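You operate a simulated robot arm through the tools that you are given. There is no shell and no other tool. Be economical: measure what you need, move in short steps, check, and stop when the job is done.

Carry out the task below with a simulated robot arm. There is one attempt and no reset: what you move stays moved.

TASK
Put the mayonnaise bottle on the island top away in the pasta sauce turntable tray. Then stack the jar marked "pickles" from the island top on top of the jar labelled "marmalade". Then press the plus button three times. Then open the middle side unit drawer, put the carton from there on the sideboard and shut the drawer again. Then open the middle island drawer, put the sealing bar on the side unit top away inside, then shut the drawer. Do these in the order given. Set down upright: mayonnaise bottle, carton.

Only the result counts: the job must be done as asked and must still hold three seconds after the hand-in. Knocking over, shifting, dropping, spilling or breaking anything else fails it.

THE ROBOT
A 7-joint arm with a two-finger gripper on a trunk, on a base that drives. Base frame: it is fixed to the floor where the robot stands at the start and does not move with it; the origin is under the middle of the robot, x ahead of it, y to its left, z up. Units: mm, degrees, N and s.
With the tool pointing down near the work surface it reaches from about 260 to 740 mm from the robot's upright axis, wherever it stands. Its first joint turns from -143.0 to 143.0 degrees. Places, roughly: carton [2250, -1750, 500]; marmalade jar, pasta sauce jar, tall jar [750, 0, 1000]; mayonnaise bottle [500, 0, 1000]; middle island drawer [900, 0, 800]; middle island drawer inside [900, 0, 800]; middle side unit drawer [2200, -1800, 500]; pasta sauce turntable tray [1700, 3100, 1200]; plus button [-900, -100, 1000]; sealing bar (9x3x4 cm) [2100, -1900, 900]; sideboard [2600, 1400, 800]. Payload 2.45 kg.
The tool frame sits at the grasp point between the pads (the TCP): z along the fingers, y along the line on which they close. The tips reach 26 mm beyond it. Largest opening 96 mm; the body of the gripper starts 69 mm behind the TCP.
Orientation is told as [roll, pitch, yaw] about the base's x, y, z axes, in that order, counted from this pose: with the fingers straight down and closing along the base's y, the tool's x points along the base's -x, its y along +y and its z along -z.

THE INTERFACE
- The arm moves only by the tool move_arm. Its argument "moves" is a list of rows, each an object (a shift or turn left out is 0, a gripper value left out holds the last) with "slide": the shift along the tool's x, y, z in units of 30 mm (1.0 is 30 mm), a list of three; "dr": the turn, a rotation vector about the tool's x, y, z in units of 6 degrees (1.0 is 6 degrees), a list of three. In form: [{"slide": [dx, dy, dz], "dr": [rx, ry, rz]}, ...]. A call has 1 to 20 rows; each row shifts and turns the commanded pose from where the row before left it, along the tool's axes as they then stand. "claw" is the finger opening in mm, from 0 to 96, set as the call begins (left out, the last holds). A call with a number of a shift or a turn outside -1 to 1 is refused whole. Rows are played at 5 a second. More than 50 mm and 8.6 degrees between two rows, or a gripper value outside its range, and nothing of the call is played. A pose out of reach is approached as far as the arm can. The call stops where the force on the tool passes 40 N (or 10 N more than at its start, if that is more) or the arm is blocked; 0.2 s more then pass. Each finger halts on what it meets, pressing with about 38 N; the grip force reading is that of the motor and also rises with nothing between the fingers. The clock runs only during rows and for 0.2 s after the last one: add rows that do not move to give the fingers time. It gives the time, the measured TCP pose, the force on the tool (base axes), the opening and the grip force at its end, in the units of the frame above (readings bear some noise), with the torque about the TCP (base axes, N m) and any sound that the robot's microphone picked up.
- Cameras (640 x 400 px; columns grow to the right, rows downward): "scene" is now at [-21.2, 129.4, 1503]; the picture's right is [-0.87, -0.49, 0.00], its down [-0.44, 0.79, -0.43] and it looks along [0.21, -0.37, -0.90] (base axes); focal length 214 px, centre (320, 200). "wrist" rides on the gripper at [82, 3, -98] in the tool frame; the picture's right is [-0.04, 1.00, 0.00], its down [-0.73, -0.03, -0.68] and it looks along [-0.68, -0.03, 0.73] (tool axes); focal length 256 px, centre (320, 200). There is no depth. A picture from a camera that has moved, and an enlarged one, comes with that camera's place and axes in the base frame and with its lens.
- camera(camera): a new picture of that camera. The clock stands still meanwhile.
- slide_trunk(by): slides the trunk up (or, below 0, down) by that many mm; the arm and the scene camera ride with it, the base frame stays. It gives what a move gives, with no picture.
- roll_base(legs): drives the robot by 1 to 6 legs, each [ahead, turn to the left] in mm and degrees, along the robot's own axes; the way and the turn of a leg run together, so that a leg with both is an arc; at most 1500 mm and 180 degrees a leg. The arm and the cameras ride along, it lands a little off, and it stops where it bumps. It gives what a move gives.
- turn_head(pan, tilt): turns the head with the scene camera to pan (to the left, within 155 degrees either way) and tilt (down, from -29 to 69), counted from straight ahead of the robot. It gives what a move gives.
- enlarge(camera, box): a new picture of the part [left, top, right, bottom] of that camera's present view, enlarged. The clock stands still meanwhile.
- hand_in(): hands the job in; it is judged then, once.

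Go step by step. Nothing tells you exact positions but the pictures and the camera data: compare them with the known pose of the tool, close in by small moves and look again before you grip or let go. The budget is 196 turns and 166 pictures, counting those below and the enlarged ones. Unless the task says otherwise, let go and move clear before handing in.

The tools are called after "Emit:" as name(argument=value, ...) on one line, values as JSON. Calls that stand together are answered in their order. move_arm: Moves the arm, as the interface text tells. Its arguments: {"type":"object","properties":{"moves":{"type":"array"},"claw":{"type":"number"}},"required":["moves"]} The other tools are called the same way: slide_trunk (by) slides the trunk up or down; roll_base (legs) drives the base; turn_head (pan, tilt) turns the head that bears the scene camera; camera (camera) takes a picture; enlarge (camera, box) takes an enlarged picture of a part of a camera's view; hand_in () hands the job in.

At the start:

```text
clock: 0.0
position: [376.9, 282.3, 1259.9]
tcp_rot: [0.0, 0.0, 0.1]
force: [0.5, -0.3, 0.0]
moment: [-0.01, 0.0, 0.01]
width: 95.9
grasp_force: 0.0
trunk travel left (down, up): [-575.0, 65.0]
robot x, y, heading: [-0.8, -1.4, 0.1]
head pan, tilt: [-61.0, 64.8]
```

scene: 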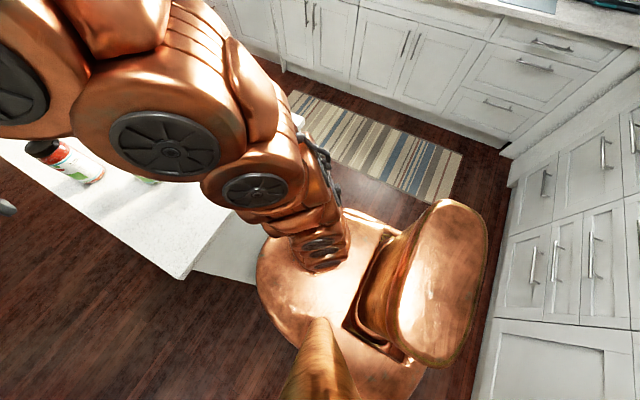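
wrist: 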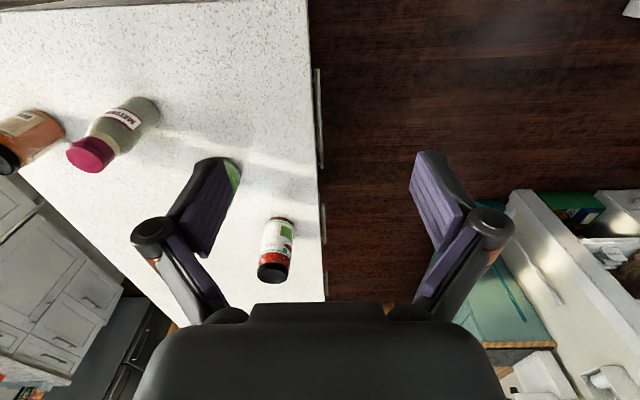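

I see the island to the front with jars on it. First I'll look around with the head.

Emit:
turn_head(pan=0, tilt=40)

Emit:
camera(camera="scene")

```text
clock: 1.3
position: [377.5, 283.2, 1259.4]
tcp_rot: [0.0, 0.0, 0.0]
force: [0.2, -0.4, 0.4]
moment: [-0.03, -0.01, 0.01]
width: 96.0
grasp_force: 0.1
trunk travel left (down, up): [-575.0, 65.0]
robot x, y, heading: [-3.8, 0.4, 0.1]
head pan, tilt: [0.0, 40.0]
```

```text
163 pictures are left
camera scene: at [34.3, 182.7, 1535.0], right [0.0, -1.0, 0.0], down [-0.64, 0.0, -0.77], along [0.77, 0.0, -0.64], focal length 214 px, centre (320, 200)
```

scene: 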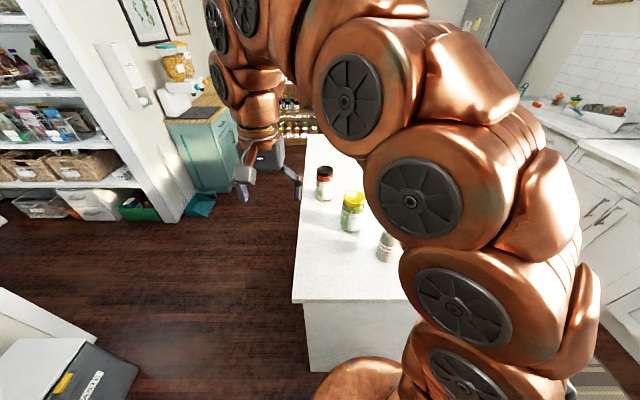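

The arm blocks part of the island. I enlarge the jars and look at other places.

Emit:
enlarge(camera="scene", box=[290, 140, 450, 280])

Emit:
enlarge(camera="wrist", box=[0, 60, 320, 300])

Emit:
turn_head(pan=50, tilt=15)

Emit:
camera(camera="scene")

Emit:
turn_head(pan=150, tilt=25)

Emit:
camera(camera="scene")

Emit:
turn_head(pan=-60, tilt=20)

Emit:
camera(camera="scene")

```text
2.86 times, centred on (370, 210) of scene
camera zoom: at [34.3, 182.7, 1535.0], right [0.0, -1.0, 0.0], down [-0.64, 0.0, -0.77], along [0.77, 0.0, -0.64], focal length 613 px, centre (177, 171)
```

zoom: 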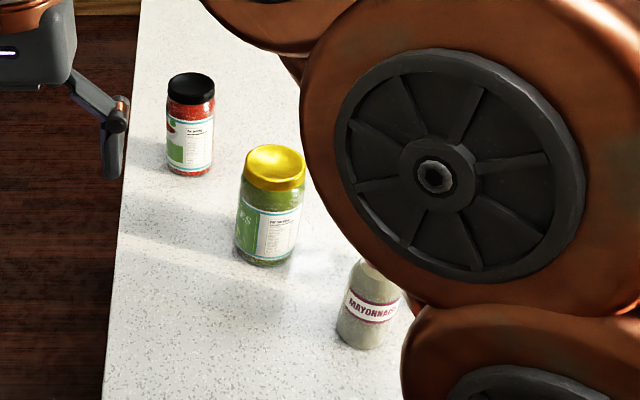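

```text
1.67 times, centred on (160, 180) of wrist
camera zoom: at [294.6, 285.8, 1359.1], right [0.04, 1.0, 0.0], down [0.73, -0.03, 0.68], along [0.68, -0.03, -0.73], focal length 427 px, centre (587, 233)
```

zoom: 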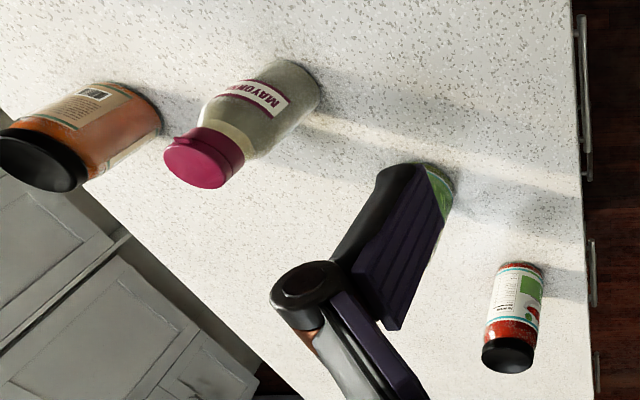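

```text
clock: 2.5
position: [376.8, 282.3, 1260.8]
tcp_rot: [0.0, -0.1, 0.0]
force: [-0.2, -0.4, -0.3]
moment: [0.01, 0.01, 0.03]
width: 95.9
grasp_force: 0.0
trunk travel left (down, up): [-575.0, 65.0]
robot x, y, heading: [0.8, -1.9, -0.1]
head pan, tilt: [50.0, 15.0]
```

```text
160 pictures are left
camera scene: at [9.4, 254.3, 1574.5], right [0.77, -0.64, 0.0], down [-0.17, -0.2, -0.97], along [0.62, 0.74, -0.26], focal length 214 px, centre (320, 200)
```

scene: 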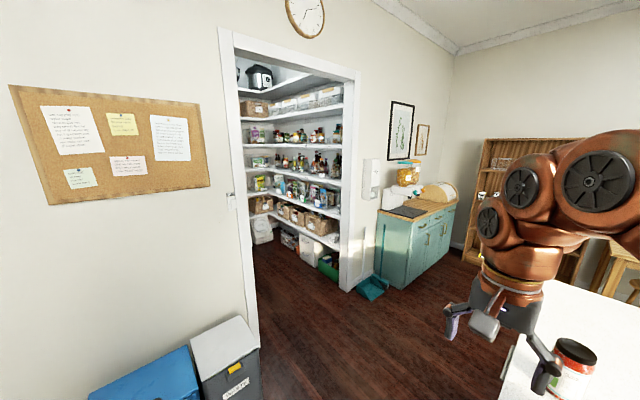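

```text
clock: 4.2
position: [377.0, 282.9, 1261.0]
tcp_rot: [0.1, -0.1, 0.0]
force: [0.3, 1.3, 0.1]
moment: [-0.01, 0.04, -0.01]
width: 96.1
grasp_force: 0.2
trunk travel left (down, up): [-575.0, 65.0]
robot x, y, heading: [-1.0, 1.9, -0.0]
head pan, tilt: [150.0, 25.0]
```

```text
159 pictures are left
camera scene: at [-130.5, 228.8, 1558.4], right [0.5, 0.87, 0.0], down [0.37, -0.21, -0.91], along [-0.78, 0.45, -0.42], focal length 214 px, centre (320, 200)
```

scene: 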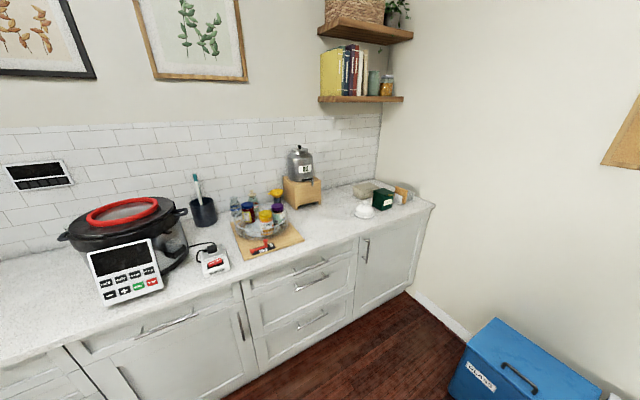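

```text
clock: 7.3
position: [377.2, 282.7, 1260.6]
tcp_rot: [0.0, 0.1, 0.0]
force: [0.0, 0.3, 0.2]
moment: [-0.02, 0.01, -0.01]
width: 95.8
grasp_force: 0.0
trunk travel left (down, up): [-575.0, 65.0]
robot x, y, heading: [-3.0, -0.3, -0.0]
head pan, tilt: [-60.0, 20.0]
```

```text
158 pictures are left
camera scene: at [-4.1, 102.1, 1566.5], right [-0.87, -0.5, 0.0], down [-0.17, 0.3, -0.94], along [0.47, -0.81, -0.34], focal length 214 px, centre (320, 200)
```

scene: 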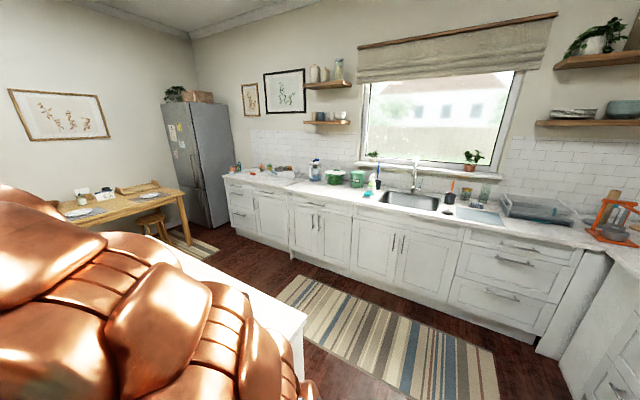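

Pantry to the left rear holds the turntable. I'll swing the arm left so the head camera sees the whole island top.

Emit:
move_arm(moves=[{"slide": [0.5, 1, -0.2]}, {"slide": [0.5, 1, -0.2]}, {"slide": [0.5, 1, -0.2]}, {"slide": [0.5, 1, -0.2]}, {"slide": [0.5, 1, -0.2]}, {"slide": [0.5, 1, -0.2]}, {"slide": [0.5, 1, -0.2]}, {"slide": [0.5, 1, -0.2]}, {"slide": [0.5, 1, 0]}, {"slide": [0.5, 1, 0]}])

Emit:
turn_head(pan=-15, tilt=35)

Emit:
camera(camera="scene")

Emit:
camera(camera="wrist")

```text
clock: 9.5
position: [271.2, 480.6, 1221.6]
tcp_rot: [0.0, 0.0, 0.0]
force: [-0.2, -0.4, 0.6]
moment: [0.03, 0.03, 0.01]
width: 96.0
grasp_force: 0.1
out of reach, approached as far as the arm can: row 3, 4, 5, 6, 7, 8, 9, 10
trunk travel left (down, up): [-575.0, 65.0]
robot x, y, heading: [-1.2, -2.2, -0.2]
head pan, tilt: [-60.0, 20.0]
```

```text
clock: 10.6
position: [271.7, 481.1, 1220.8]
tcp_rot: [-0.1, 0.0, -0.1]
force: [0.3, 0.6, -0.8]
moment: [0.03, -0.03, 0.01]
width: 96.0
grasp_force: 0.0
trunk travel left (down, up): [-575.0, 65.0]
robot x, y, heading: [-2.4, -0.0, -0.1]
head pan, tilt: [-15.0, 35.0]
```

```text
157 pictures are left
camera scene: at [34.3, 160.0, 1542.6], right [-0.26, -0.97, 0.0], down [-0.55, 0.15, -0.82], along [0.79, -0.21, -0.57], focal length 214 px, centre (320, 200)
```

scene: 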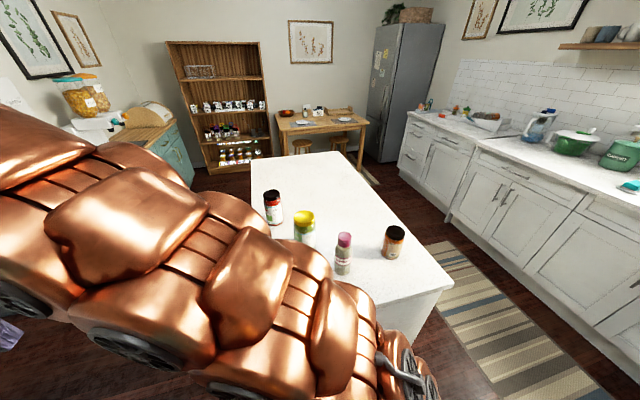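

```text
156 pictures are left
camera wrist: at [189.1, 485.0, 1319.2], right [0.04, 1.0, 0.0], down [0.73, -0.03, 0.68], along [0.68, -0.03, -0.73], focal length 256 px, centre (320, 200)
```

wrist: 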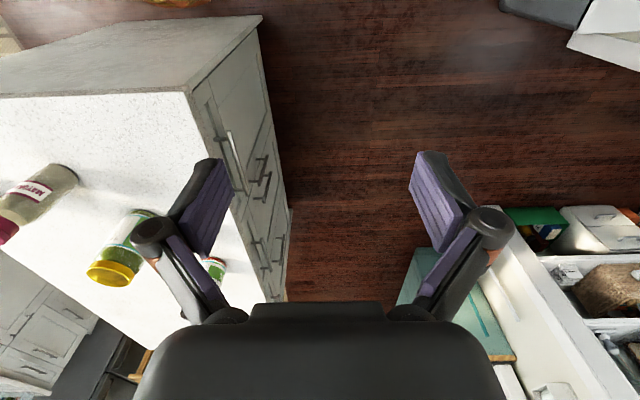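

Emit:
enlarge(camera="scene", box=[240, 150, 460, 290])

```text
2.86 times, centred on (350, 220) of scene
camera zoom: at [34.3, 160.0, 1542.6], right [-0.26, -0.97, 0.0], down [-0.55, 0.15, -0.82], along [0.79, -0.21, -0.57], focal length 613 px, centre (234, 143)
```

zoom: 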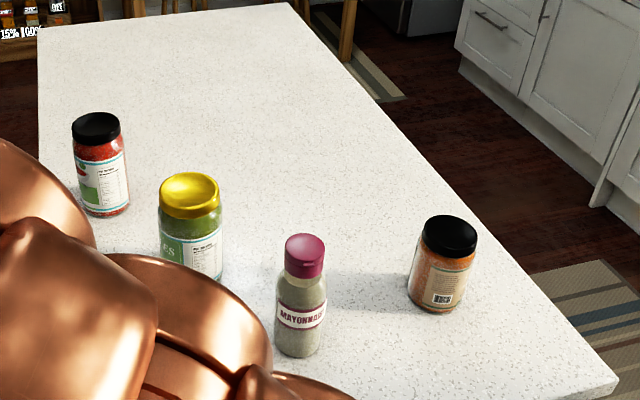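

Let me inspect the pantry from here to plan the grasp.

Emit:
turn_head(pan=60, tilt=5)

Emit:
camera(camera="scene")

Emit:
enlarge(camera="scene", box=[280, 130, 440, 280])

```text
clock: 12.1
position: [272.5, 479.8, 1219.8]
tcp_rot: [0.0, 0.0, -0.1]
force: [-0.1, 0.6, -0.8]
moment: [0.0, 0.0, 0.02]
width: 96.0
grasp_force: 0.1
trunk travel left (down, up): [-575.0, 65.0]
robot x, y, heading: [2.5, 0.8, -0.2]
head pan, tilt: [60.0, 5.0]
```

```text
154 pictures are left
camera scene: at [-4.8, 262.4, 1590.7], right [0.87, -0.5, 0.0], down [-0.04, -0.08, -1.0], along [0.5, 0.86, -0.09], focal length 214 px, centre (320, 200)
```

scene: 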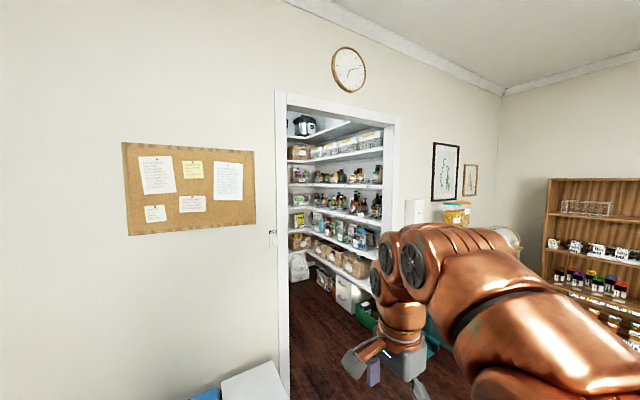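

```text
2.67 times, centred on (360, 205) of scene
camera zoom: at [-4.8, 262.4, 1590.7], right [0.87, -0.5, 0.0], down [-0.04, -0.08, -1.0], along [0.5, 0.86, -0.09], focal length 572 px, centre (213, 187)
```

zoom: 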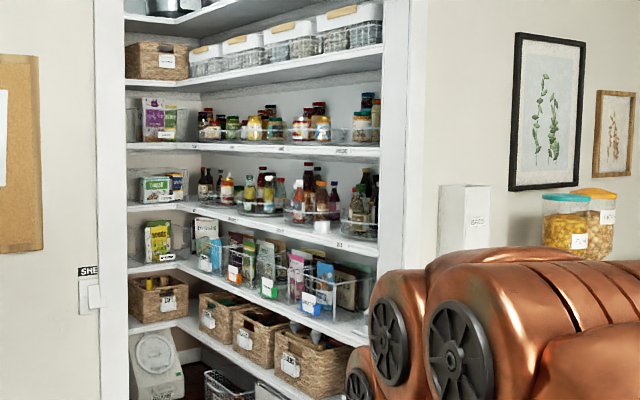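

Shelves seem about 350 mm apart with turntables on the right (+x) wall, so I'd like a horizontal grasp with the wrist camera on top. I bring the arm back to front and start yawing the tool 180°.

Emit:
move_arm(moves=[{"slide": [-0.4, -1, 0]}, {"slide": [-0.4, -1, 0]}, {"slide": [-0.4, -1, 0]}, {"slide": [-0.4, -1, 0]}, {"slide": [-0.4, -1, 0]}, {"slide": [-0.4, -1, 0]}, {"slide": [0, -1, 0]}, {"slide": [0, -1, 0]}, {"dr": [0, 0, 1]}, {"dr": [0, 0, 1]}, {"dr": [0, 0, 1]}, {"dr": [0, 0, 1]}, {"dr": [0, 0, 1]}, {"dr": [0, 0, 1]}, {"dr": [0, 0, 1]}, {"dr": [0, 0, 1]}, {"dr": [0, 0, 1]}, {"dr": [0, 0, 1]}, {"dr": [0, 0, 1]}, {"dr": [0, 0, 1]}])

```text
clock: 16.3
position: [344.1, 243.1, 1221.2]
tcp_rot: [0.1, 0.0, -72.2]
force: [-0.6, -0.4, -0.5]
moment: [0.0, -0.01, -0.03]
width: 96.1
grasp_force: 0.1
trunk travel left (down, up): [-575.0, 65.0]
robot x, y, heading: [0.6, 3.9, 0.2]
head pan, tilt: [60.0, 5.0]
```

Emit:
move_arm(moves=[{"dr": [0, 0, 1]}, {"dr": [0, 0, 1]}, {"dr": [0, 0, 1]}, {"dr": [0, 0, 1]}, {"dr": [0, 0, 1]}, {"dr": [0, 0, 1]}, {"dr": [0, 0, 1]}, {"dr": [0, 0, 1]}, {"dr": [0, 0, 1]}, {"dr": [0, 0, 1]}, {"dr": [0, 0, 1]}, {"dr": [0, 0, 1]}, {"dr": [0, 0, 1]}, {"dr": [0, 0, 1]}, {"dr": [0, 0, 1]}, {"dr": [0, 0, 1]}, {"dr": [0, 0, 1]}, {"dr": [0, 0, 1]}])

Emit:
camera(camera="wrist")

```text
clock: 20.1
position: [347.9, 191.6, 1173.3]
tcp_rot: [-1.5, -3.2, 180.0]
force: [-0.1, 0.5, 0.9]
moment: [0.0, -0.03, -0.03]
width: 96.0
grasp_force: 0.1
out of reach, approached as far as the arm can: row 16, 17, 18
trunk travel left (down, up): [-575.0, 65.0]
robot x, y, heading: [4.9, -1.3, 0.0]
head pan, tilt: [60.0, 5.0]
```

```text
152 pictures are left
camera wrist: at [433.8, 185.9, 1266.5], right [-0.04, -1.0, -0.02], down [-0.69, 0.01, 0.72], along [-0.72, 0.05, -0.69], focal length 256 px, centre (320, 200)
```

wrist: 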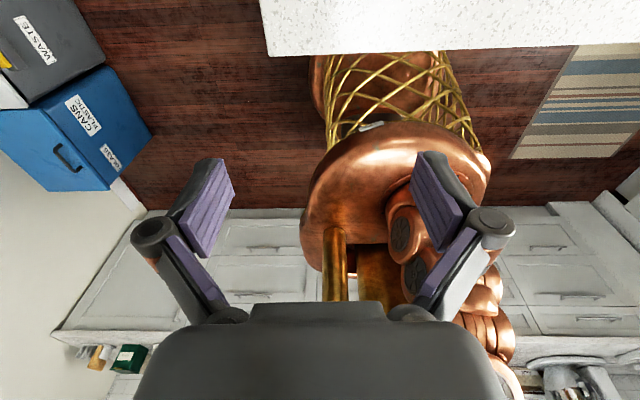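

Emit:
move_arm(moves=[{"slide": [0.5, 0, -0.3], "dr": [0, 1, 0]}, {"slide": [0.5, 0, -0.3], "dr": [0, 1, 0]}, {"slide": [0.5, 0, 0], "dr": [0, 1, 0]}, {"slide": [0.5, 0, 0], "dr": [0, 1, 0]}, {"dr": [0, 1, 0]}, {"dr": [0, 1, 0]}, {"dr": [0, 1, 0]}, {"dr": [0, 1, 0]}, {"dr": [0, 1, 0]}, {"dr": [0, 1, 0]}, {"dr": [0, 1, 0]}, {"dr": [0, 1, 0]}])

Emit:
camera(camera="wrist")

```text
clock: 21.8
position: [467.3, 94.3, 1079.7]
tcp_rot: [7.3, 25.4, 171.3]
force: [0.3, 1.1, -0.4]
moment: [0.0, -0.02, 0.01]
width: 96.1
grasp_force: 0.1
out of reach, approached as far as the arm can: row 6, 7, 8
trunk travel left (down, up): [-575.0, 65.0]
robot x, y, heading: [-3.2, 0.4, -0.2]
head pan, tilt: [60.0, 5.0]
stopped in row 8: the arm was blocked; the commanded pose is now the measured one
```

```text
151 pictures are left
camera wrist: at [497.9, 98.9, 1202.3], right [-0.24, -0.97, 0.1], down [-0.92, 0.26, 0.29], along [-0.31, -0.02, -0.95], focal length 256 px, centre (320, 200)
```

wrist: 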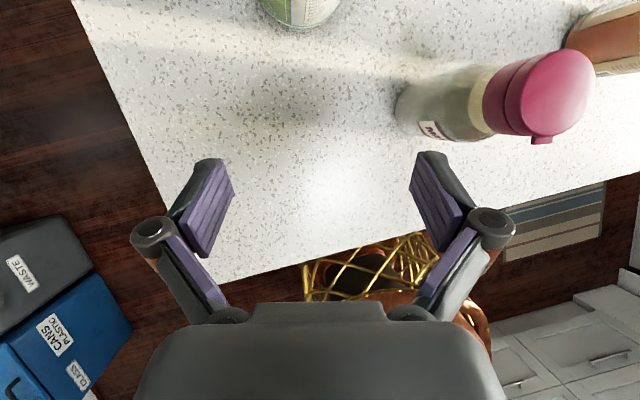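

The 180° yaw runs into a joint limit, so I'll go back to the natural yaw and use a tilted approach (camera side toward the robot).

Emit:
move_arm(moves=[{"slide": [0, 0, -1]}, {"slide": [0, 0, -1]}, {"slide": [0, 0, -1]}, {"slide": [0, 0, -1]}, {"slide": [0, 0, -1], "dr": [0, -1, 0]}, {"slide": [0, -0.7, 0], "dr": [0, -1, 0]}, {"slide": [0, -0.7, 0], "dr": [0, -1, 0]}, {"slide": [0, -0.7, 0], "dr": [0, -1, 0]}, {"slide": [0, -0.7, 0], "dr": [0, 0, -1]}, {"dr": [0, 0, -1]}, {"dr": [0, 0, -1]}, {"dr": [0, 0, -1]}, {"dr": [0, 0, -1]}, {"dr": [0, 0, -1]}, {"dr": [0, 0, -1]}, {"dr": [0, 0, -1]}, {"dr": [0, 0, -1]}, {"dr": [0, 0, -1]}, {"dr": [0, 0, -1]}, {"dr": [0, 0, -1]}])

Emit:
move_arm(moves=[{"dr": [0, 0, -1]}, {"dr": [0, 0, -1]}, {"dr": [0, 0, -1]}, {"dr": [0, 0, -1]}, {"dr": [0, 0, -1]}, {"dr": [0, 0, -1]}, {"dr": [0, 0, -1]}, {"dr": [0, 0, -1]}, {"dr": [0, 0, -1]}, {"dr": [0, 0, -1]}, {"dr": [0, 0, -1]}, {"dr": [0, 0, -1]}, {"dr": [0, 0, -1]}, {"dr": [0, 0, -1]}, {"dr": [0, 0, -1]}, {"dr": [0, 0, -1]}])

```text
clock: 26.0
position: [405.4, 139.5, 1176.6]
tcp_rot: [3.7, -5.8, -119.7]
force: [-1.1, 1.3, -0.2]
moment: [-0.02, 0.0, 0.01]
width: 96.1
grasp_force: 0.1
out of reach, approached as far as the arm can: row 1, 2, 7, 8
trunk travel left (down, up): [-575.0, 65.0]
robot x, y, heading: [0.8, 1.6, 0.2]
head pan, tilt: [60.0, 5.0]
```

```text
clock: 29.4
position: [404.2, 139.8, 1177.5]
tcp_rot: [-6.2, -3.2, -23.2]
force: [0.3, 1.2, 0.0]
moment: [0.0, 0.03, 0.0]
width: 95.9
grasp_force: 0.1
trunk travel left (down, up): [-575.0, 65.0]
robot x, y, heading: [1.6, 3.1, -0.1]
head pan, tilt: [60.0, 5.0]
```

Emit:
roll_base(legs=[[-200, 0]])

Emit:
move_arm(moves=[{"dr": [0, 0, -1]}, {"dr": [0, 0, -1]}, {"dr": [0, 0, -1]}, {"dr": [0, 0, -0.87]}])

```text
clock: 31.0
position: [204.4, 141.6, 1177.4]
tcp_rot: [-6.1, -3.3, -23.3]
force: [0.4, -0.2, -0.2]
moment: [-0.01, 0.01, -0.03]
width: 96.1
grasp_force: 0.1
trunk travel left (down, up): [-575.0, 65.0]
robot x, y, heading: [-199.0, 1.7, 0.1]
head pan, tilt: [60.0, 5.0]
```

```text
clock: 32.0
position: [203.7, 140.4, 1177.3]
tcp_rot: [-6.8, -0.6, 0.0]
force: [0.2, 0.5, 0.3]
moment: [-0.01, -0.01, 0.0]
width: 95.9
grasp_force: 0.0
trunk travel left (down, up): [-575.0, 65.0]
robot x, y, heading: [-196.0, 1.7, 0.1]
head pan, tilt: [60.0, 5.0]
```

Emit:
move_arm(moves=[{"slide": [0, 0, 0], "dr": [-1, 0, 0]}, {"slide": [0, -1, 0], "dr": [-0.13, 0, 0]}, {"slide": [0, -1, 0], "dr": [0, -1, 0]}, {"slide": [0, -1, 0], "dr": [0, -1, 0]}, {"slide": [0, -1, 0], "dr": [0, -1, 0]}, {"slide": [0, -1, 0], "dr": [0, -1, 0]}, {"slide": [0, -1, 0], "dr": [0, -1, 0]}, {"dr": [0, -1, 0]}, {"dr": [0, -1, 0]}, {"dr": [0, -1, 0]}, {"dr": [0, -1, 0]}, {"dr": [0, -1, 0]}])

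Emit:
camera(camera="wrist")

Emit:
turn_head(pan=-15, tilt=35)

Emit:
camera(camera="scene")

```text
clock: 34.6
position: [223.8, -41.4, 1216.7]
tcp_rot: [0.8, -57.6, -0.1]
force: [-0.3, 0.1, -0.6]
moment: [0.05, 0.0, 0.03]
width: 95.9
grasp_force: 0.1
out of reach, approached as far as the arm can: row 10, 11, 12
trunk travel left (down, up): [-575.0, 65.0]
robot x, y, heading: [-195.2, 1.9, 0.1]
head pan, tilt: [60.0, 5.0]
```

```text
150 pictures are left
camera wrist: at [96.9, -39.1, 1201.0], right [0.01, 1.0, 0.04], down [-0.18, -0.04, 0.98], along [0.98, -0.02, 0.18], focal length 256 px, centre (320, 200)
```

wrist: 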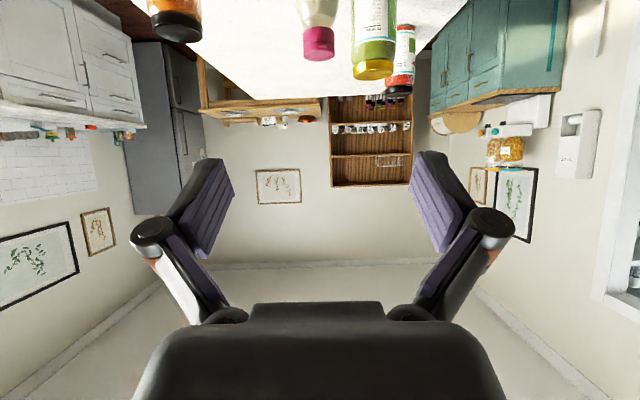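

```text
clock: 36.0
position: [225.1, -40.7, 1217.5]
tcp_rot: [1.0, -57.6, -0.3]
force: [-0.1, 0.6, -0.2]
moment: [0.04, 0.04, 0.0]
width: 95.9
grasp_force: 0.0
trunk travel left (down, up): [-575.0, 65.0]
robot x, y, heading: [-200.6, 2.1, -0.1]
head pan, tilt: [-15.0, 35.0]
```

```text
149 pictures are left
camera scene: at [-165.7, 159.8, 1542.7], right [-0.26, -0.97, 0.0], down [-0.55, 0.15, -0.82], along [0.79, -0.21, -0.57], focal length 214 px, centre (320, 200)
```

scene: 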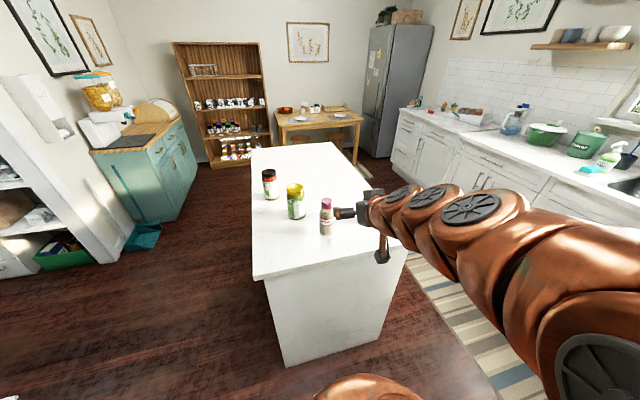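

Emit:
enlarge(camera="scene", box=[240, 150, 420, 270])

Emit:
enlarge(camera="wrist", box=[140, 0, 460, 110])

```text
3.33 times, centred on (330, 210) of scene
camera zoom: at [-165.7, 159.8, 1542.7], right [-0.26, -0.97, 0.0], down [-0.55, 0.15, -0.82], along [0.79, -0.21, -0.57], focal length 715 px, centre (287, 167)
```

zoom: 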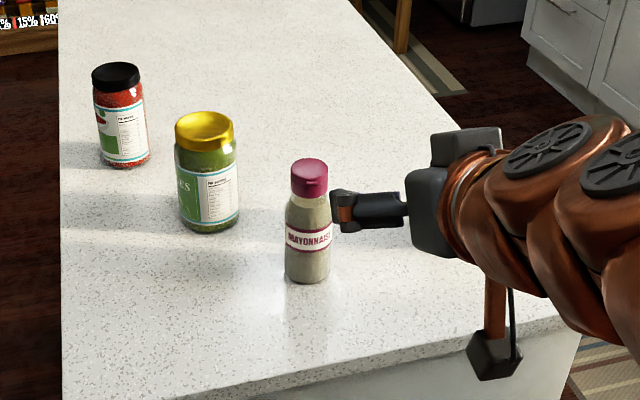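

```text
2.00 times, centred on (300, 55) of wrist
camera zoom: at [96.9, -38.8, 1200.9], right [0.01, 1.0, 0.04], down [-0.18, -0.04, 0.98], along [0.98, -0.02, 0.18], focal length 512 px, centre (360, 490)
```

zoom: 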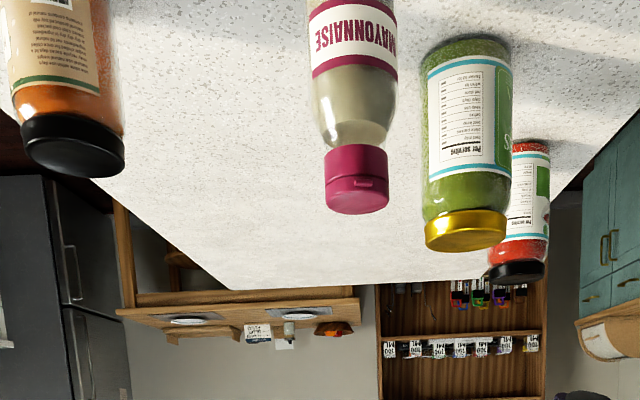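

Mayo at about (480,-39), body up to z≈1010. I approach along the tilted tool axis, then check.

Emit:
move_arm(moves=[{"slide": [1, 0, 0]}, {"slide": [0.97, 0, 0.5]}, {"slide": [0, 0, 1]}, {"slide": [0, 0, 1]}, {"slide": [0, 0, 1]}, {"slide": [0, 0, 1]}, {"slide": [0, 0, 1]}, {"slide": [0, 0, 1]}, {"slide": [0, 0, 1]}])

Emit:
camera(camera="wrist")

Emit:
enlarge(camera="scene", box=[240, 150, 420, 270])

```text
clock: 38.0
position: [412.2, -44.0, 1097.7]
tcp_rot: [1.0, -57.6, -0.4]
force: [-0.1, 0.2, 0.1]
moment: [0.01, -0.01, -0.04]
width: 96.0
grasp_force: 0.0
out of reach, approached as far as the arm can: row 1, 2
trunk travel left (down, up): [-575.0, 65.0]
robot x, y, heading: [-198.3, 1.0, 0.1]
head pan, tilt: [-15.0, 35.0]
```

```text
146 pictures are left
camera wrist: at [284.9, -42.0, 1082.1], right [0.01, 1.0, 0.04], down [-0.18, -0.04, 0.98], along [0.98, -0.02, 0.18], focal length 256 px, centre (320, 200)
```

wrist: 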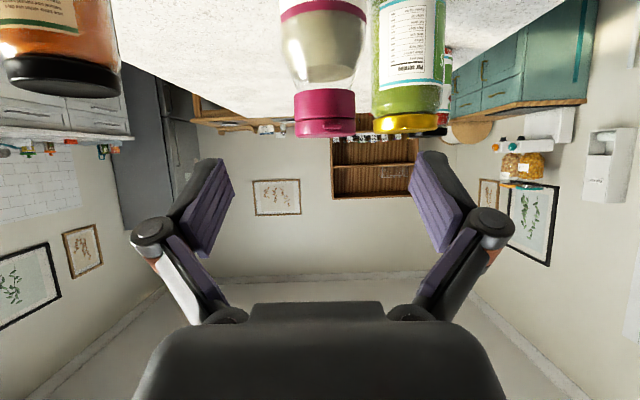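

```text
3.33 times, centred on (330, 210) of scene
camera zoom: at [-166.0, 159.7, 1542.6], right [-0.26, -0.97, 0.0], down [-0.55, 0.15, -0.82], along [0.79, -0.21, -0.57], focal length 715 px, centre (287, 167)
```

zoom: 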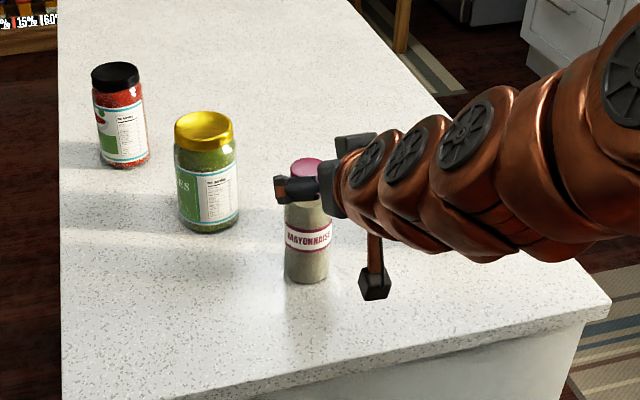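

Emit:
move_arm(moves=[{"slide": [1, 0.13, 0]}, {"slide": [0.97, 0, 0]}, {"slide": [0, 0, 1]}, {"slide": [0, 0, 1]}])

Emit:
camera(camera="wrist")

Emit:
enlarge(camera="scene", box=[240, 150, 420, 270])

```text
clock: 39.0
position: [436.4, -40.5, 1026.6]
tcp_rot: [0.9, -57.7, -0.2]
force: [0.0, -0.7, -0.2]
moment: [0.03, 0.01, 0.0]
width: 96.0
grasp_force: 0.1
out of reach, approached as far as the arm can: row 2
trunk travel left (down, up): [-575.0, 65.0]
robot x, y, heading: [-200.2, -1.9, 0.1]
head pan, tilt: [-15.0, 35.0]
```

```text
144 pictures are left
camera wrist: at [309.5, -37.2, 1008.3], right [0.01, 1.0, 0.04], down [-0.18, -0.04, 0.98], along [0.98, -0.02, 0.18], focal length 256 px, centre (320, 200)
```

wrist: 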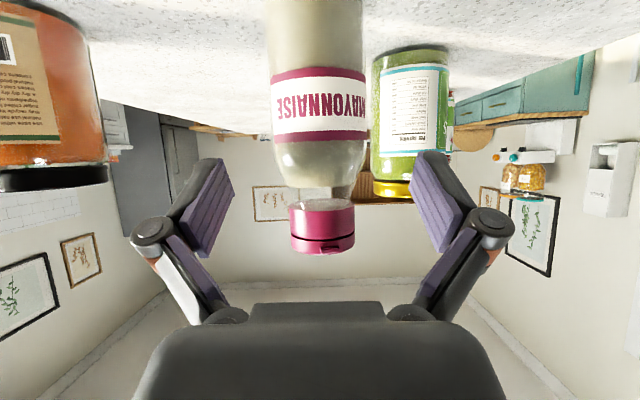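

```text
3.33 times, centred on (330, 210) of scene
camera zoom: at [-166.0, 159.7, 1542.6], right [-0.26, -0.97, 0.0], down [-0.55, 0.15, -0.82], along [0.79, -0.21, -0.57], focal length 715 px, centre (287, 167)
```

zoom: 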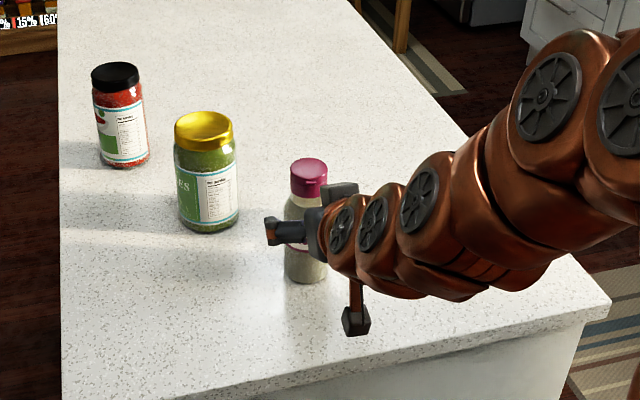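

Emit:
move_arm(moves=[{"slide": [0.4, 0, 0]}, {"slide": [0, 0, 1]}, {"slide": [0, 0, 0.9]}])

Emit:
camera(camera="wrist")

```text
clock: 39.8
position: [479.0, -38.6, 984.5]
tcp_rot: [1.0, -57.7, -0.3]
force: [0.8, 0.2, 0.0]
moment: [-0.02, 0.02, 0.01]
width: 95.9
grasp_force: 0.2
trunk travel left (down, up): [-575.0, 65.0]
robot x, y, heading: [-202.2, 0.4, 0.1]
head pan, tilt: [-15.0, 35.0]
```

```text
142 pictures are left
camera wrist: at [350.8, -36.2, 968.2], right [0.01, 1.0, 0.04], down [-0.18, -0.04, 0.98], along [0.98, -0.02, 0.18], focal length 256 px, centre (320, 200)
```

wrist: 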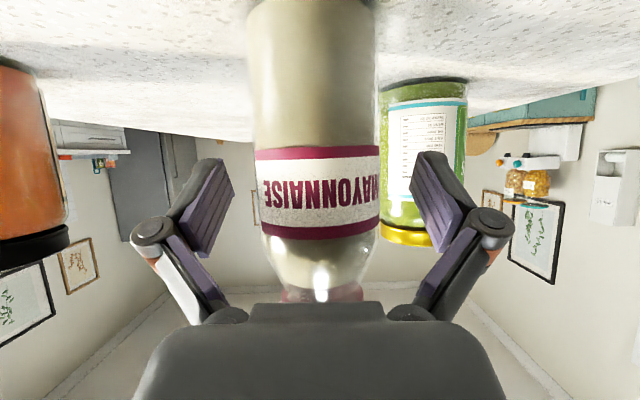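

Bottle is centred between the pads at label height. I close.

Emit:
move_arm(claw=0, moves=[{}, {}, {}, {}, {}, {}])

Emit:
camera(camera="wrist")

```text
clock: 41.2
position: [479.0, -38.9, 985.2]
tcp_rot: [0.9, -57.7, -0.2]
force: [2.5, -1.1, 3.8]
moment: [-0.21, -0.09, 0.03]
width: 57.7
grasp_force: 38.6
trunk travel left (down, up): [-575.0, 65.0]
robot x, y, heading: [-204.1, -0.6, 0.0]
head pan, tilt: [-15.0, 35.0]
```

```text
141 pictures are left
camera wrist: at [350.5, -36.3, 968.1], right [0.01, 1.0, 0.04], down [-0.18, -0.04, 0.98], along [0.98, -0.02, 0.18], focal length 256 px, centre (320, 200)
```

wrist: 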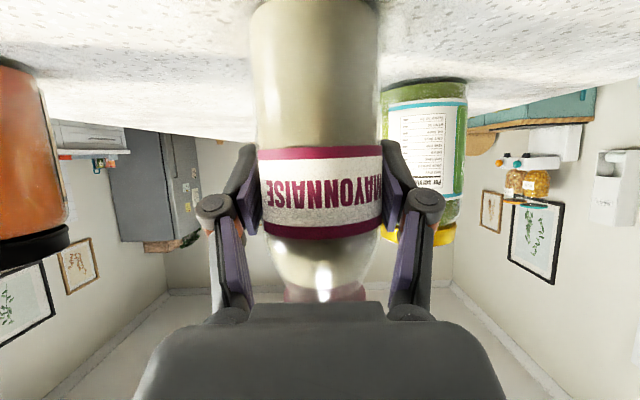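

Emit:
move_arm(moves=[{"slide": [-0.84, 0, -0.53]}, {"slide": [-0.84, 0, -0.53]}, {"slide": [-0.84, 0, -0.53]}, {"slide": [-0.84, 0, -0.53]}, {"slide": [-0.84, 0, -0.53]}, {"slide": [-0.84, 0, -0.53]}, {"slide": [-0.84, 0, -0.53]}, {"slide": [0.46, 0, -0.84]}, {"slide": [0.46, 0, -0.84]}, {"slide": [0.46, 0, -0.84]}, {"slide": [0.46, 0, -0.84]}, {"slide": [0.46, 0, -0.84]}, {"slide": [0.46, 0, -0.84]}])

Emit:
turn_head(pan=70, tilt=20)

Emit:
camera(camera="scene")

Emit:
camera(camera="wrist")

```text
clock: 44.0
position: [307.3, -42.3, 1203.1]
tcp_rot: [0.8, -57.7, -0.2]
force: [0.6, 0.8, -2.4]
moment: [0.01, 0.02, -0.03]
width: 57.7
grasp_force: 38.0
trunk travel left (down, up): [-575.0, 65.0]
robot x, y, heading: [-202.2, -0.7, -0.3]
head pan, tilt: [-15.0, 35.0]
```

```text
clock: 45.6
position: [307.4, -42.2, 1204.4]
tcp_rot: [0.9, -57.6, -0.2]
force: [0.5, 0.4, -3.4]
moment: [-0.01, -0.03, -0.01]
width: 57.8
grasp_force: 38.0
trunk travel left (down, up): [-575.0, 65.0]
robot x, y, heading: [-201.4, -2.7, -0.0]
head pan, tilt: [70.0, 20.0]
```

```text
140 pictures are left
camera scene: at [-218.8, 270.0, 1566.5], right [0.94, -0.34, 0.0], down [-0.12, -0.32, -0.94], along [0.32, 0.88, -0.34], focal length 214 px, centre (320, 200)
```

scene: 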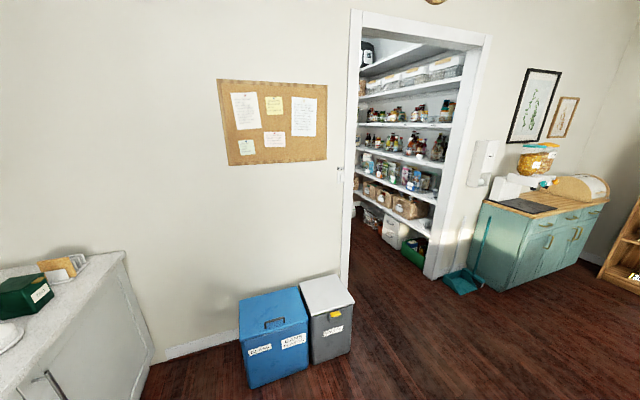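

```text
139 pictures are left
camera wrist: at [179.4, -40.1, 1188.1], right [0.01, 1.0, 0.04], down [-0.18, -0.04, 0.98], along [0.98, -0.02, 0.18], focal length 256 px, centre (320, 200)
```

wrist: 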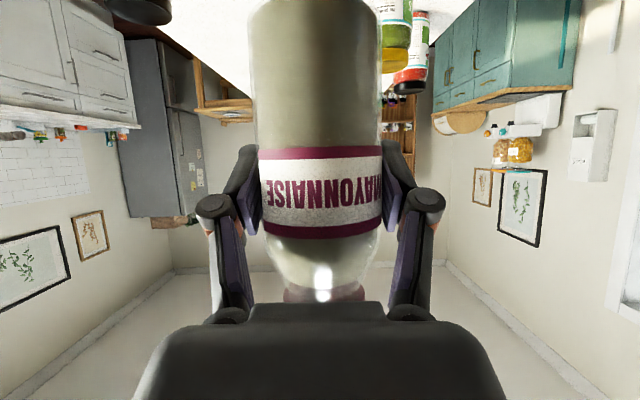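

Door spans about x 600–1500 at y≈1720. I'll drive around the island to face the pantry door.

Emit:
roll_base(legs=[[0, 90], [750, 0], [0, -90], [1220, 0], [0, 90]])

Emit:
turn_head(pan=0, tilt=25)

Emit:
camera(camera="scene")

```text
clock: 67.0
position: [1051.1, 1281.8, 1205.6]
tcp_rot: [0.9, -57.6, 91.1]
force: [-0.8, 0.6, -3.2]
moment: [-0.01, -0.04, 0.02]
width: 57.9
grasp_force: 37.9
trunk travel left (down, up): [-575.0, 65.0]
robot x, y, heading: [1018.7, 770.4, 91.2]
head pan, tilt: [70.0, 20.0]
```

```text
clock: 68.5
position: [1051.8, 1280.8, 1206.1]
tcp_rot: [0.8, -57.6, 91.0]
force: [0.1, -0.3, -3.9]
moment: [0.0, 0.02, 0.0]
width: 57.8
grasp_force: 37.9
trunk travel left (down, up): [-575.0, 65.0]
robot x, y, heading: [1022.3, 773.3, 91.5]
head pan, tilt: [0.0, 25.0]
```

```text
138 pictures are left
camera scene: at [836.8, 812.0, 1558.4], right [1.0, 0.02, 0.0], down [0.01, -0.42, -0.91], along [-0.02, 0.91, -0.42], focal length 214 px, centre (320, 200)
```

scene: 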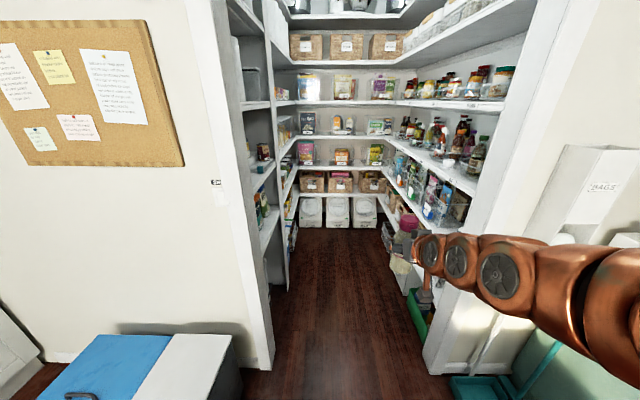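

The pantry is U-shaped with turntables on the right shelf; aisle x≈525–1500. I retract the hand a bit and drive in.

Emit:
move_arm(moves=[{"slide": [0.46, 0, -0.84]}, {"slide": [0.46, 0, -0.84]}, {"slide": [0.46, 0, -0.84]}])

Emit:
roll_base(legs=[[1450, 0], [250, 0]])

Emit:
turn_head(pan=-60, tilt=20)

Emit:
camera(camera="scene")

```text
clock: 69.2
position: [1053.3, 1214.0, 1209.8]
tcp_rot: [0.8, -57.6, 91.1]
force: [-0.4, -0.7, -3.9]
moment: [0.01, 0.0, -0.02]
width: 57.8
grasp_force: 38.1
out of reach, approached as far as the arm can: row 3
trunk travel left (down, up): [-575.0, 65.0]
robot x, y, heading: [1021.8, 772.2, 91.1]
head pan, tilt: [0.0, 25.0]
```

```text
clock: 77.9
position: [1021.9, 2910.6, 1209.0]
tcp_rot: [0.9, -57.5, 90.8]
force: [-0.4, -0.3, -3.4]
moment: [-0.01, 0.0, 0.02]
width: 57.7
grasp_force: 37.7
trunk travel left (down, up): [-575.0, 65.0]
robot x, y, heading: [987.6, 2468.1, 90.9]
head pan, tilt: [0.0, 25.0]
```

```text
clock: 79.2
position: [1022.6, 2910.0, 1209.6]
tcp_rot: [0.8, -57.7, 90.8]
force: [0.5, 0.0, -4.2]
moment: [-0.02, -0.01, -0.02]
width: 57.5
grasp_force: 38.7
trunk travel left (down, up): [-575.0, 65.0]
robot x, y, heading: [987.2, 2467.5, 91.2]
head pan, tilt: [-60.0, 20.0]
```

```text
137 pictures are left
camera scene: at [884.8, 2465.6, 1566.5], right [0.52, -0.86, 0.0], down [-0.29, -0.18, -0.94], along [0.8, 0.48, -0.34], focal length 214 px, centre (320, 200)
```

scene: 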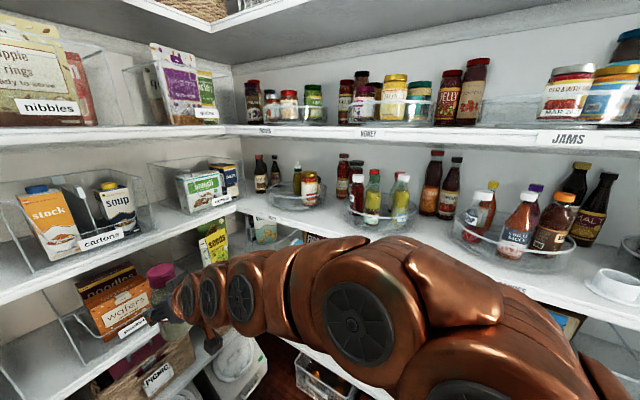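

Emit:
enlarge(camera="scene", box=[230, 130, 430, 260])

Emit:
enlarge(camera="scene", box=[410, 130, 640, 300])

```text
3.08 times, centred on (330, 195) of scene
camera zoom: at [884.8, 2465.6, 1566.5], right [0.52, -0.86, 0.0], down [-0.29, -0.18, -0.94], along [0.8, 0.48, -0.34], focal length 660 px, centre (289, 215)
```

zoom: 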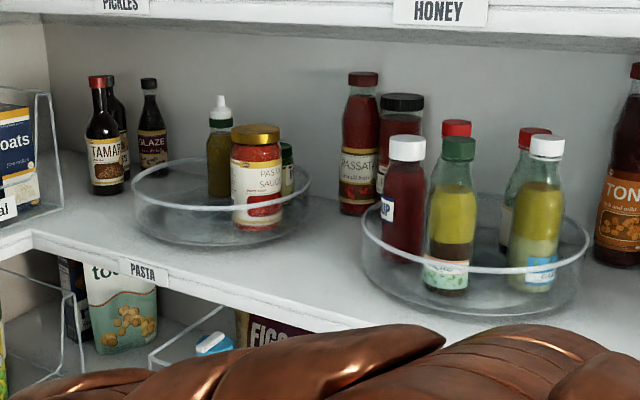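

```text
2.35 times, centred on (525, 215) of scene
camera zoom: at [884.8, 2465.6, 1566.5], right [0.52, -0.86, 0.0], down [-0.29, -0.18, -0.94], along [0.8, 0.48, -0.34], focal length 505 px, centre (-162, 165)
```

zoom: 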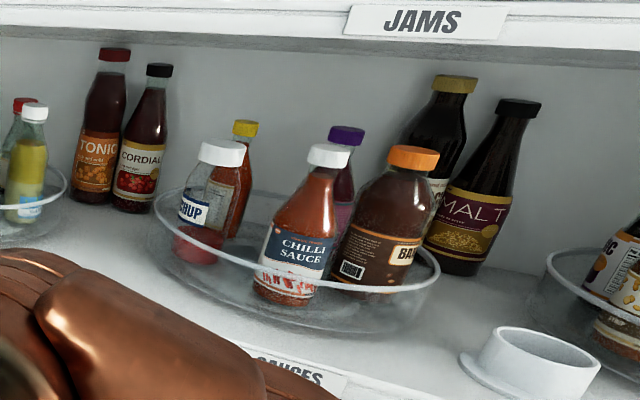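

The PASTA turntable is at about (1719,3100), floor z≈1165; there's free space at its front. I go a little further, turn right and creep forward.

Emit:
slide_trunk(by=60)

Emit:
roll_base(legs=[[170, 0], [0, -51.4]])

Emit:
turn_head(pan=0, tilt=25)

Emit:
camera(camera="scene")

Emit:
camera(camera="wrist")

```text
clock: 80.2
position: [1022.2, 2911.0, 1269.4]
tcp_rot: [0.8, -57.7, 90.8]
force: [0.3, 0.7, -3.1]
moment: [-0.03, -0.01, 0.04]
width: 57.7
grasp_force: 37.4
trunk travel left (down, up): [-635.0, 5.0]
robot x, y, heading: [983.6, 2471.7, 91.2]
head pan, tilt: [-60.0, 20.0]
```

```text
clock: 83.9
position: [1352.2, 2885.5, 1269.7]
tcp_rot: [0.8, -57.6, 39.1]
force: [0.6, 0.3, -4.4]
moment: [0.01, 0.0, 0.01]
width: 57.9
grasp_force: 38.3
trunk travel left (down, up): [-635.0, 5.0]
robot x, y, heading: [979.8, 2640.9, 39.3]
head pan, tilt: [-60.0, 20.0]
```

```text
clock: 85.2
position: [1351.4, 2886.7, 1269.7]
tcp_rot: [0.7, -57.7, 39.1]
force: [-1.0, -0.3, -3.5]
moment: [-0.02, 0.03, 0.01]
width: 57.9
grasp_force: 38.5
trunk travel left (down, up): [-635.0, 5.0]
robot x, y, heading: [979.7, 2638.0, 39.3]
head pan, tilt: [0.0, 25.0]
```

```text
134 pictures are left
camera scene: at [900.2, 2808.4, 1618.4], right [0.63, -0.77, 0.0], down [-0.33, -0.27, -0.91], along [0.7, 0.57, -0.42], focal length 214 px, centre (320, 200)
```

scene: 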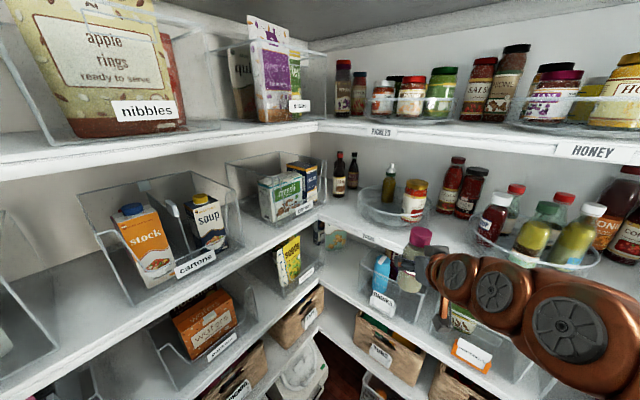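

```text
133 pictures are left
camera wrist: at [1251.2, 2807.4, 1253.1], right [-0.62, 0.78, 0.04], down [-0.11, -0.14, 0.98], along [0.77, 0.61, 0.18], focal length 256 px, centre (320, 200)
```

wrist: 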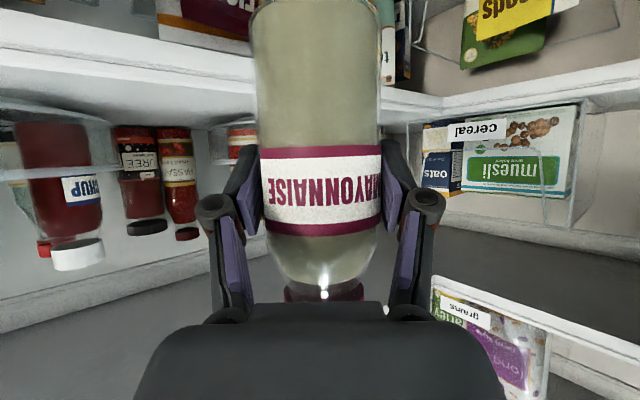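

Emit:
enlarge(camera="scene", box=[320, 140, 470, 260])

```text
3.33 times, centred on (395, 200) of scene
camera zoom: at [900.2, 2808.4, 1618.4], right [0.63, -0.77, 0.0], down [-0.33, -0.27, -0.91], along [0.7, 0.57, -0.42], focal length 715 px, centre (70, 200)
```

zoom: 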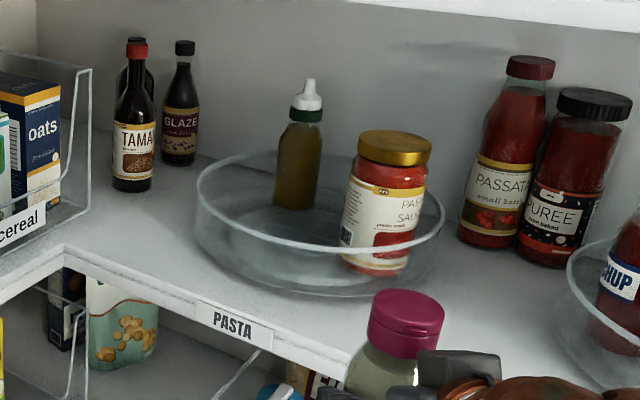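

Edge label triangulates to (1496,3071,1182), so the shelf surface is about z 1200 and tray rim top ≈1258. I raise the bottle first, then roll forward 120.

Emit:
move_arm(moves=[{"slide": [-0.84, -0.1, -0.53]}, {"slide": [-0.84, -0.1, -0.53]}, {"slide": [-0.72, -0.1, -0.46]}])

Emit:
roll_base(legs=[[120, 0]])

Emit:
camera(camera="scene")

```text
clock: 86.0
position: [1356.7, 2878.5, 1355.0]
tcp_rot: [0.9, -57.5, 39.1]
force: [-0.1, 0.0, -3.6]
moment: [0.0, 0.04, -0.02]
width: 57.6
grasp_force: 38.4
trunk travel left (down, up): [-635.0, 5.0]
robot x, y, heading: [984.7, 2641.7, 39.5]
head pan, tilt: [0.0, 25.0]
```

```text
clock: 87.3
position: [1450.7, 2955.4, 1354.6]
tcp_rot: [0.8, -57.5, 39.1]
force: [0.3, 0.0, -3.6]
moment: [0.02, -0.02, 0.04]
width: 57.9
grasp_force: 38.1
trunk travel left (down, up): [-635.0, 5.0]
robot x, y, heading: [1075.8, 2712.8, 39.2]
head pan, tilt: [0.0, 25.0]
```

```text
131 pictures are left
camera scene: at [992.8, 2884.6, 1618.4], right [0.63, -0.77, 0.0], down [-0.33, -0.27, -0.91], along [0.7, 0.58, -0.42], focal length 214 px, centre (320, 200)
```

scene: 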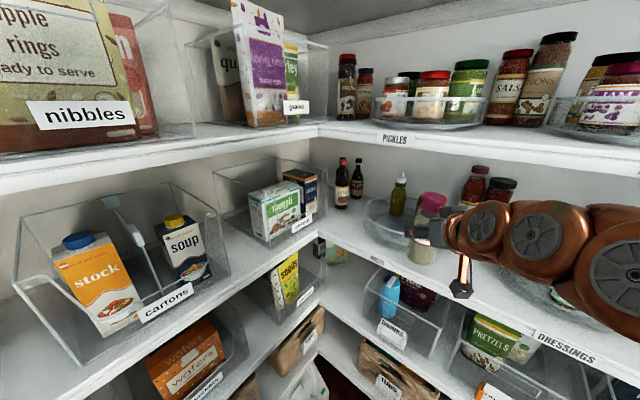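

Emit:
enlarge(camera="scene", box=[330, 130, 530, 300])

```text
2.35 times, centred on (430, 215) of scene
camera zoom: at [992.8, 2884.6, 1618.4], right [0.63, -0.77, 0.0], down [-0.33, -0.27, -0.91], along [0.7, 0.58, -0.42], focal length 505 px, centre (61, 165)
```

zoom: 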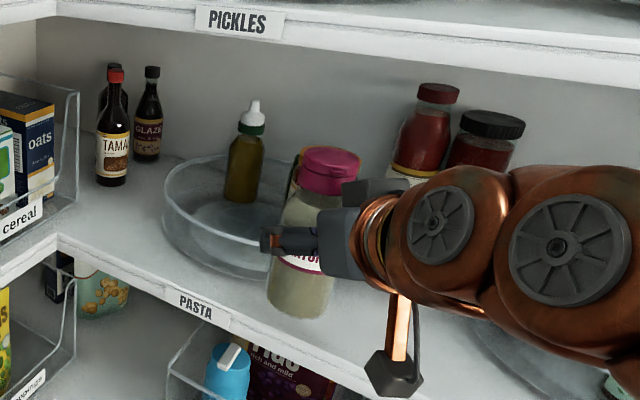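

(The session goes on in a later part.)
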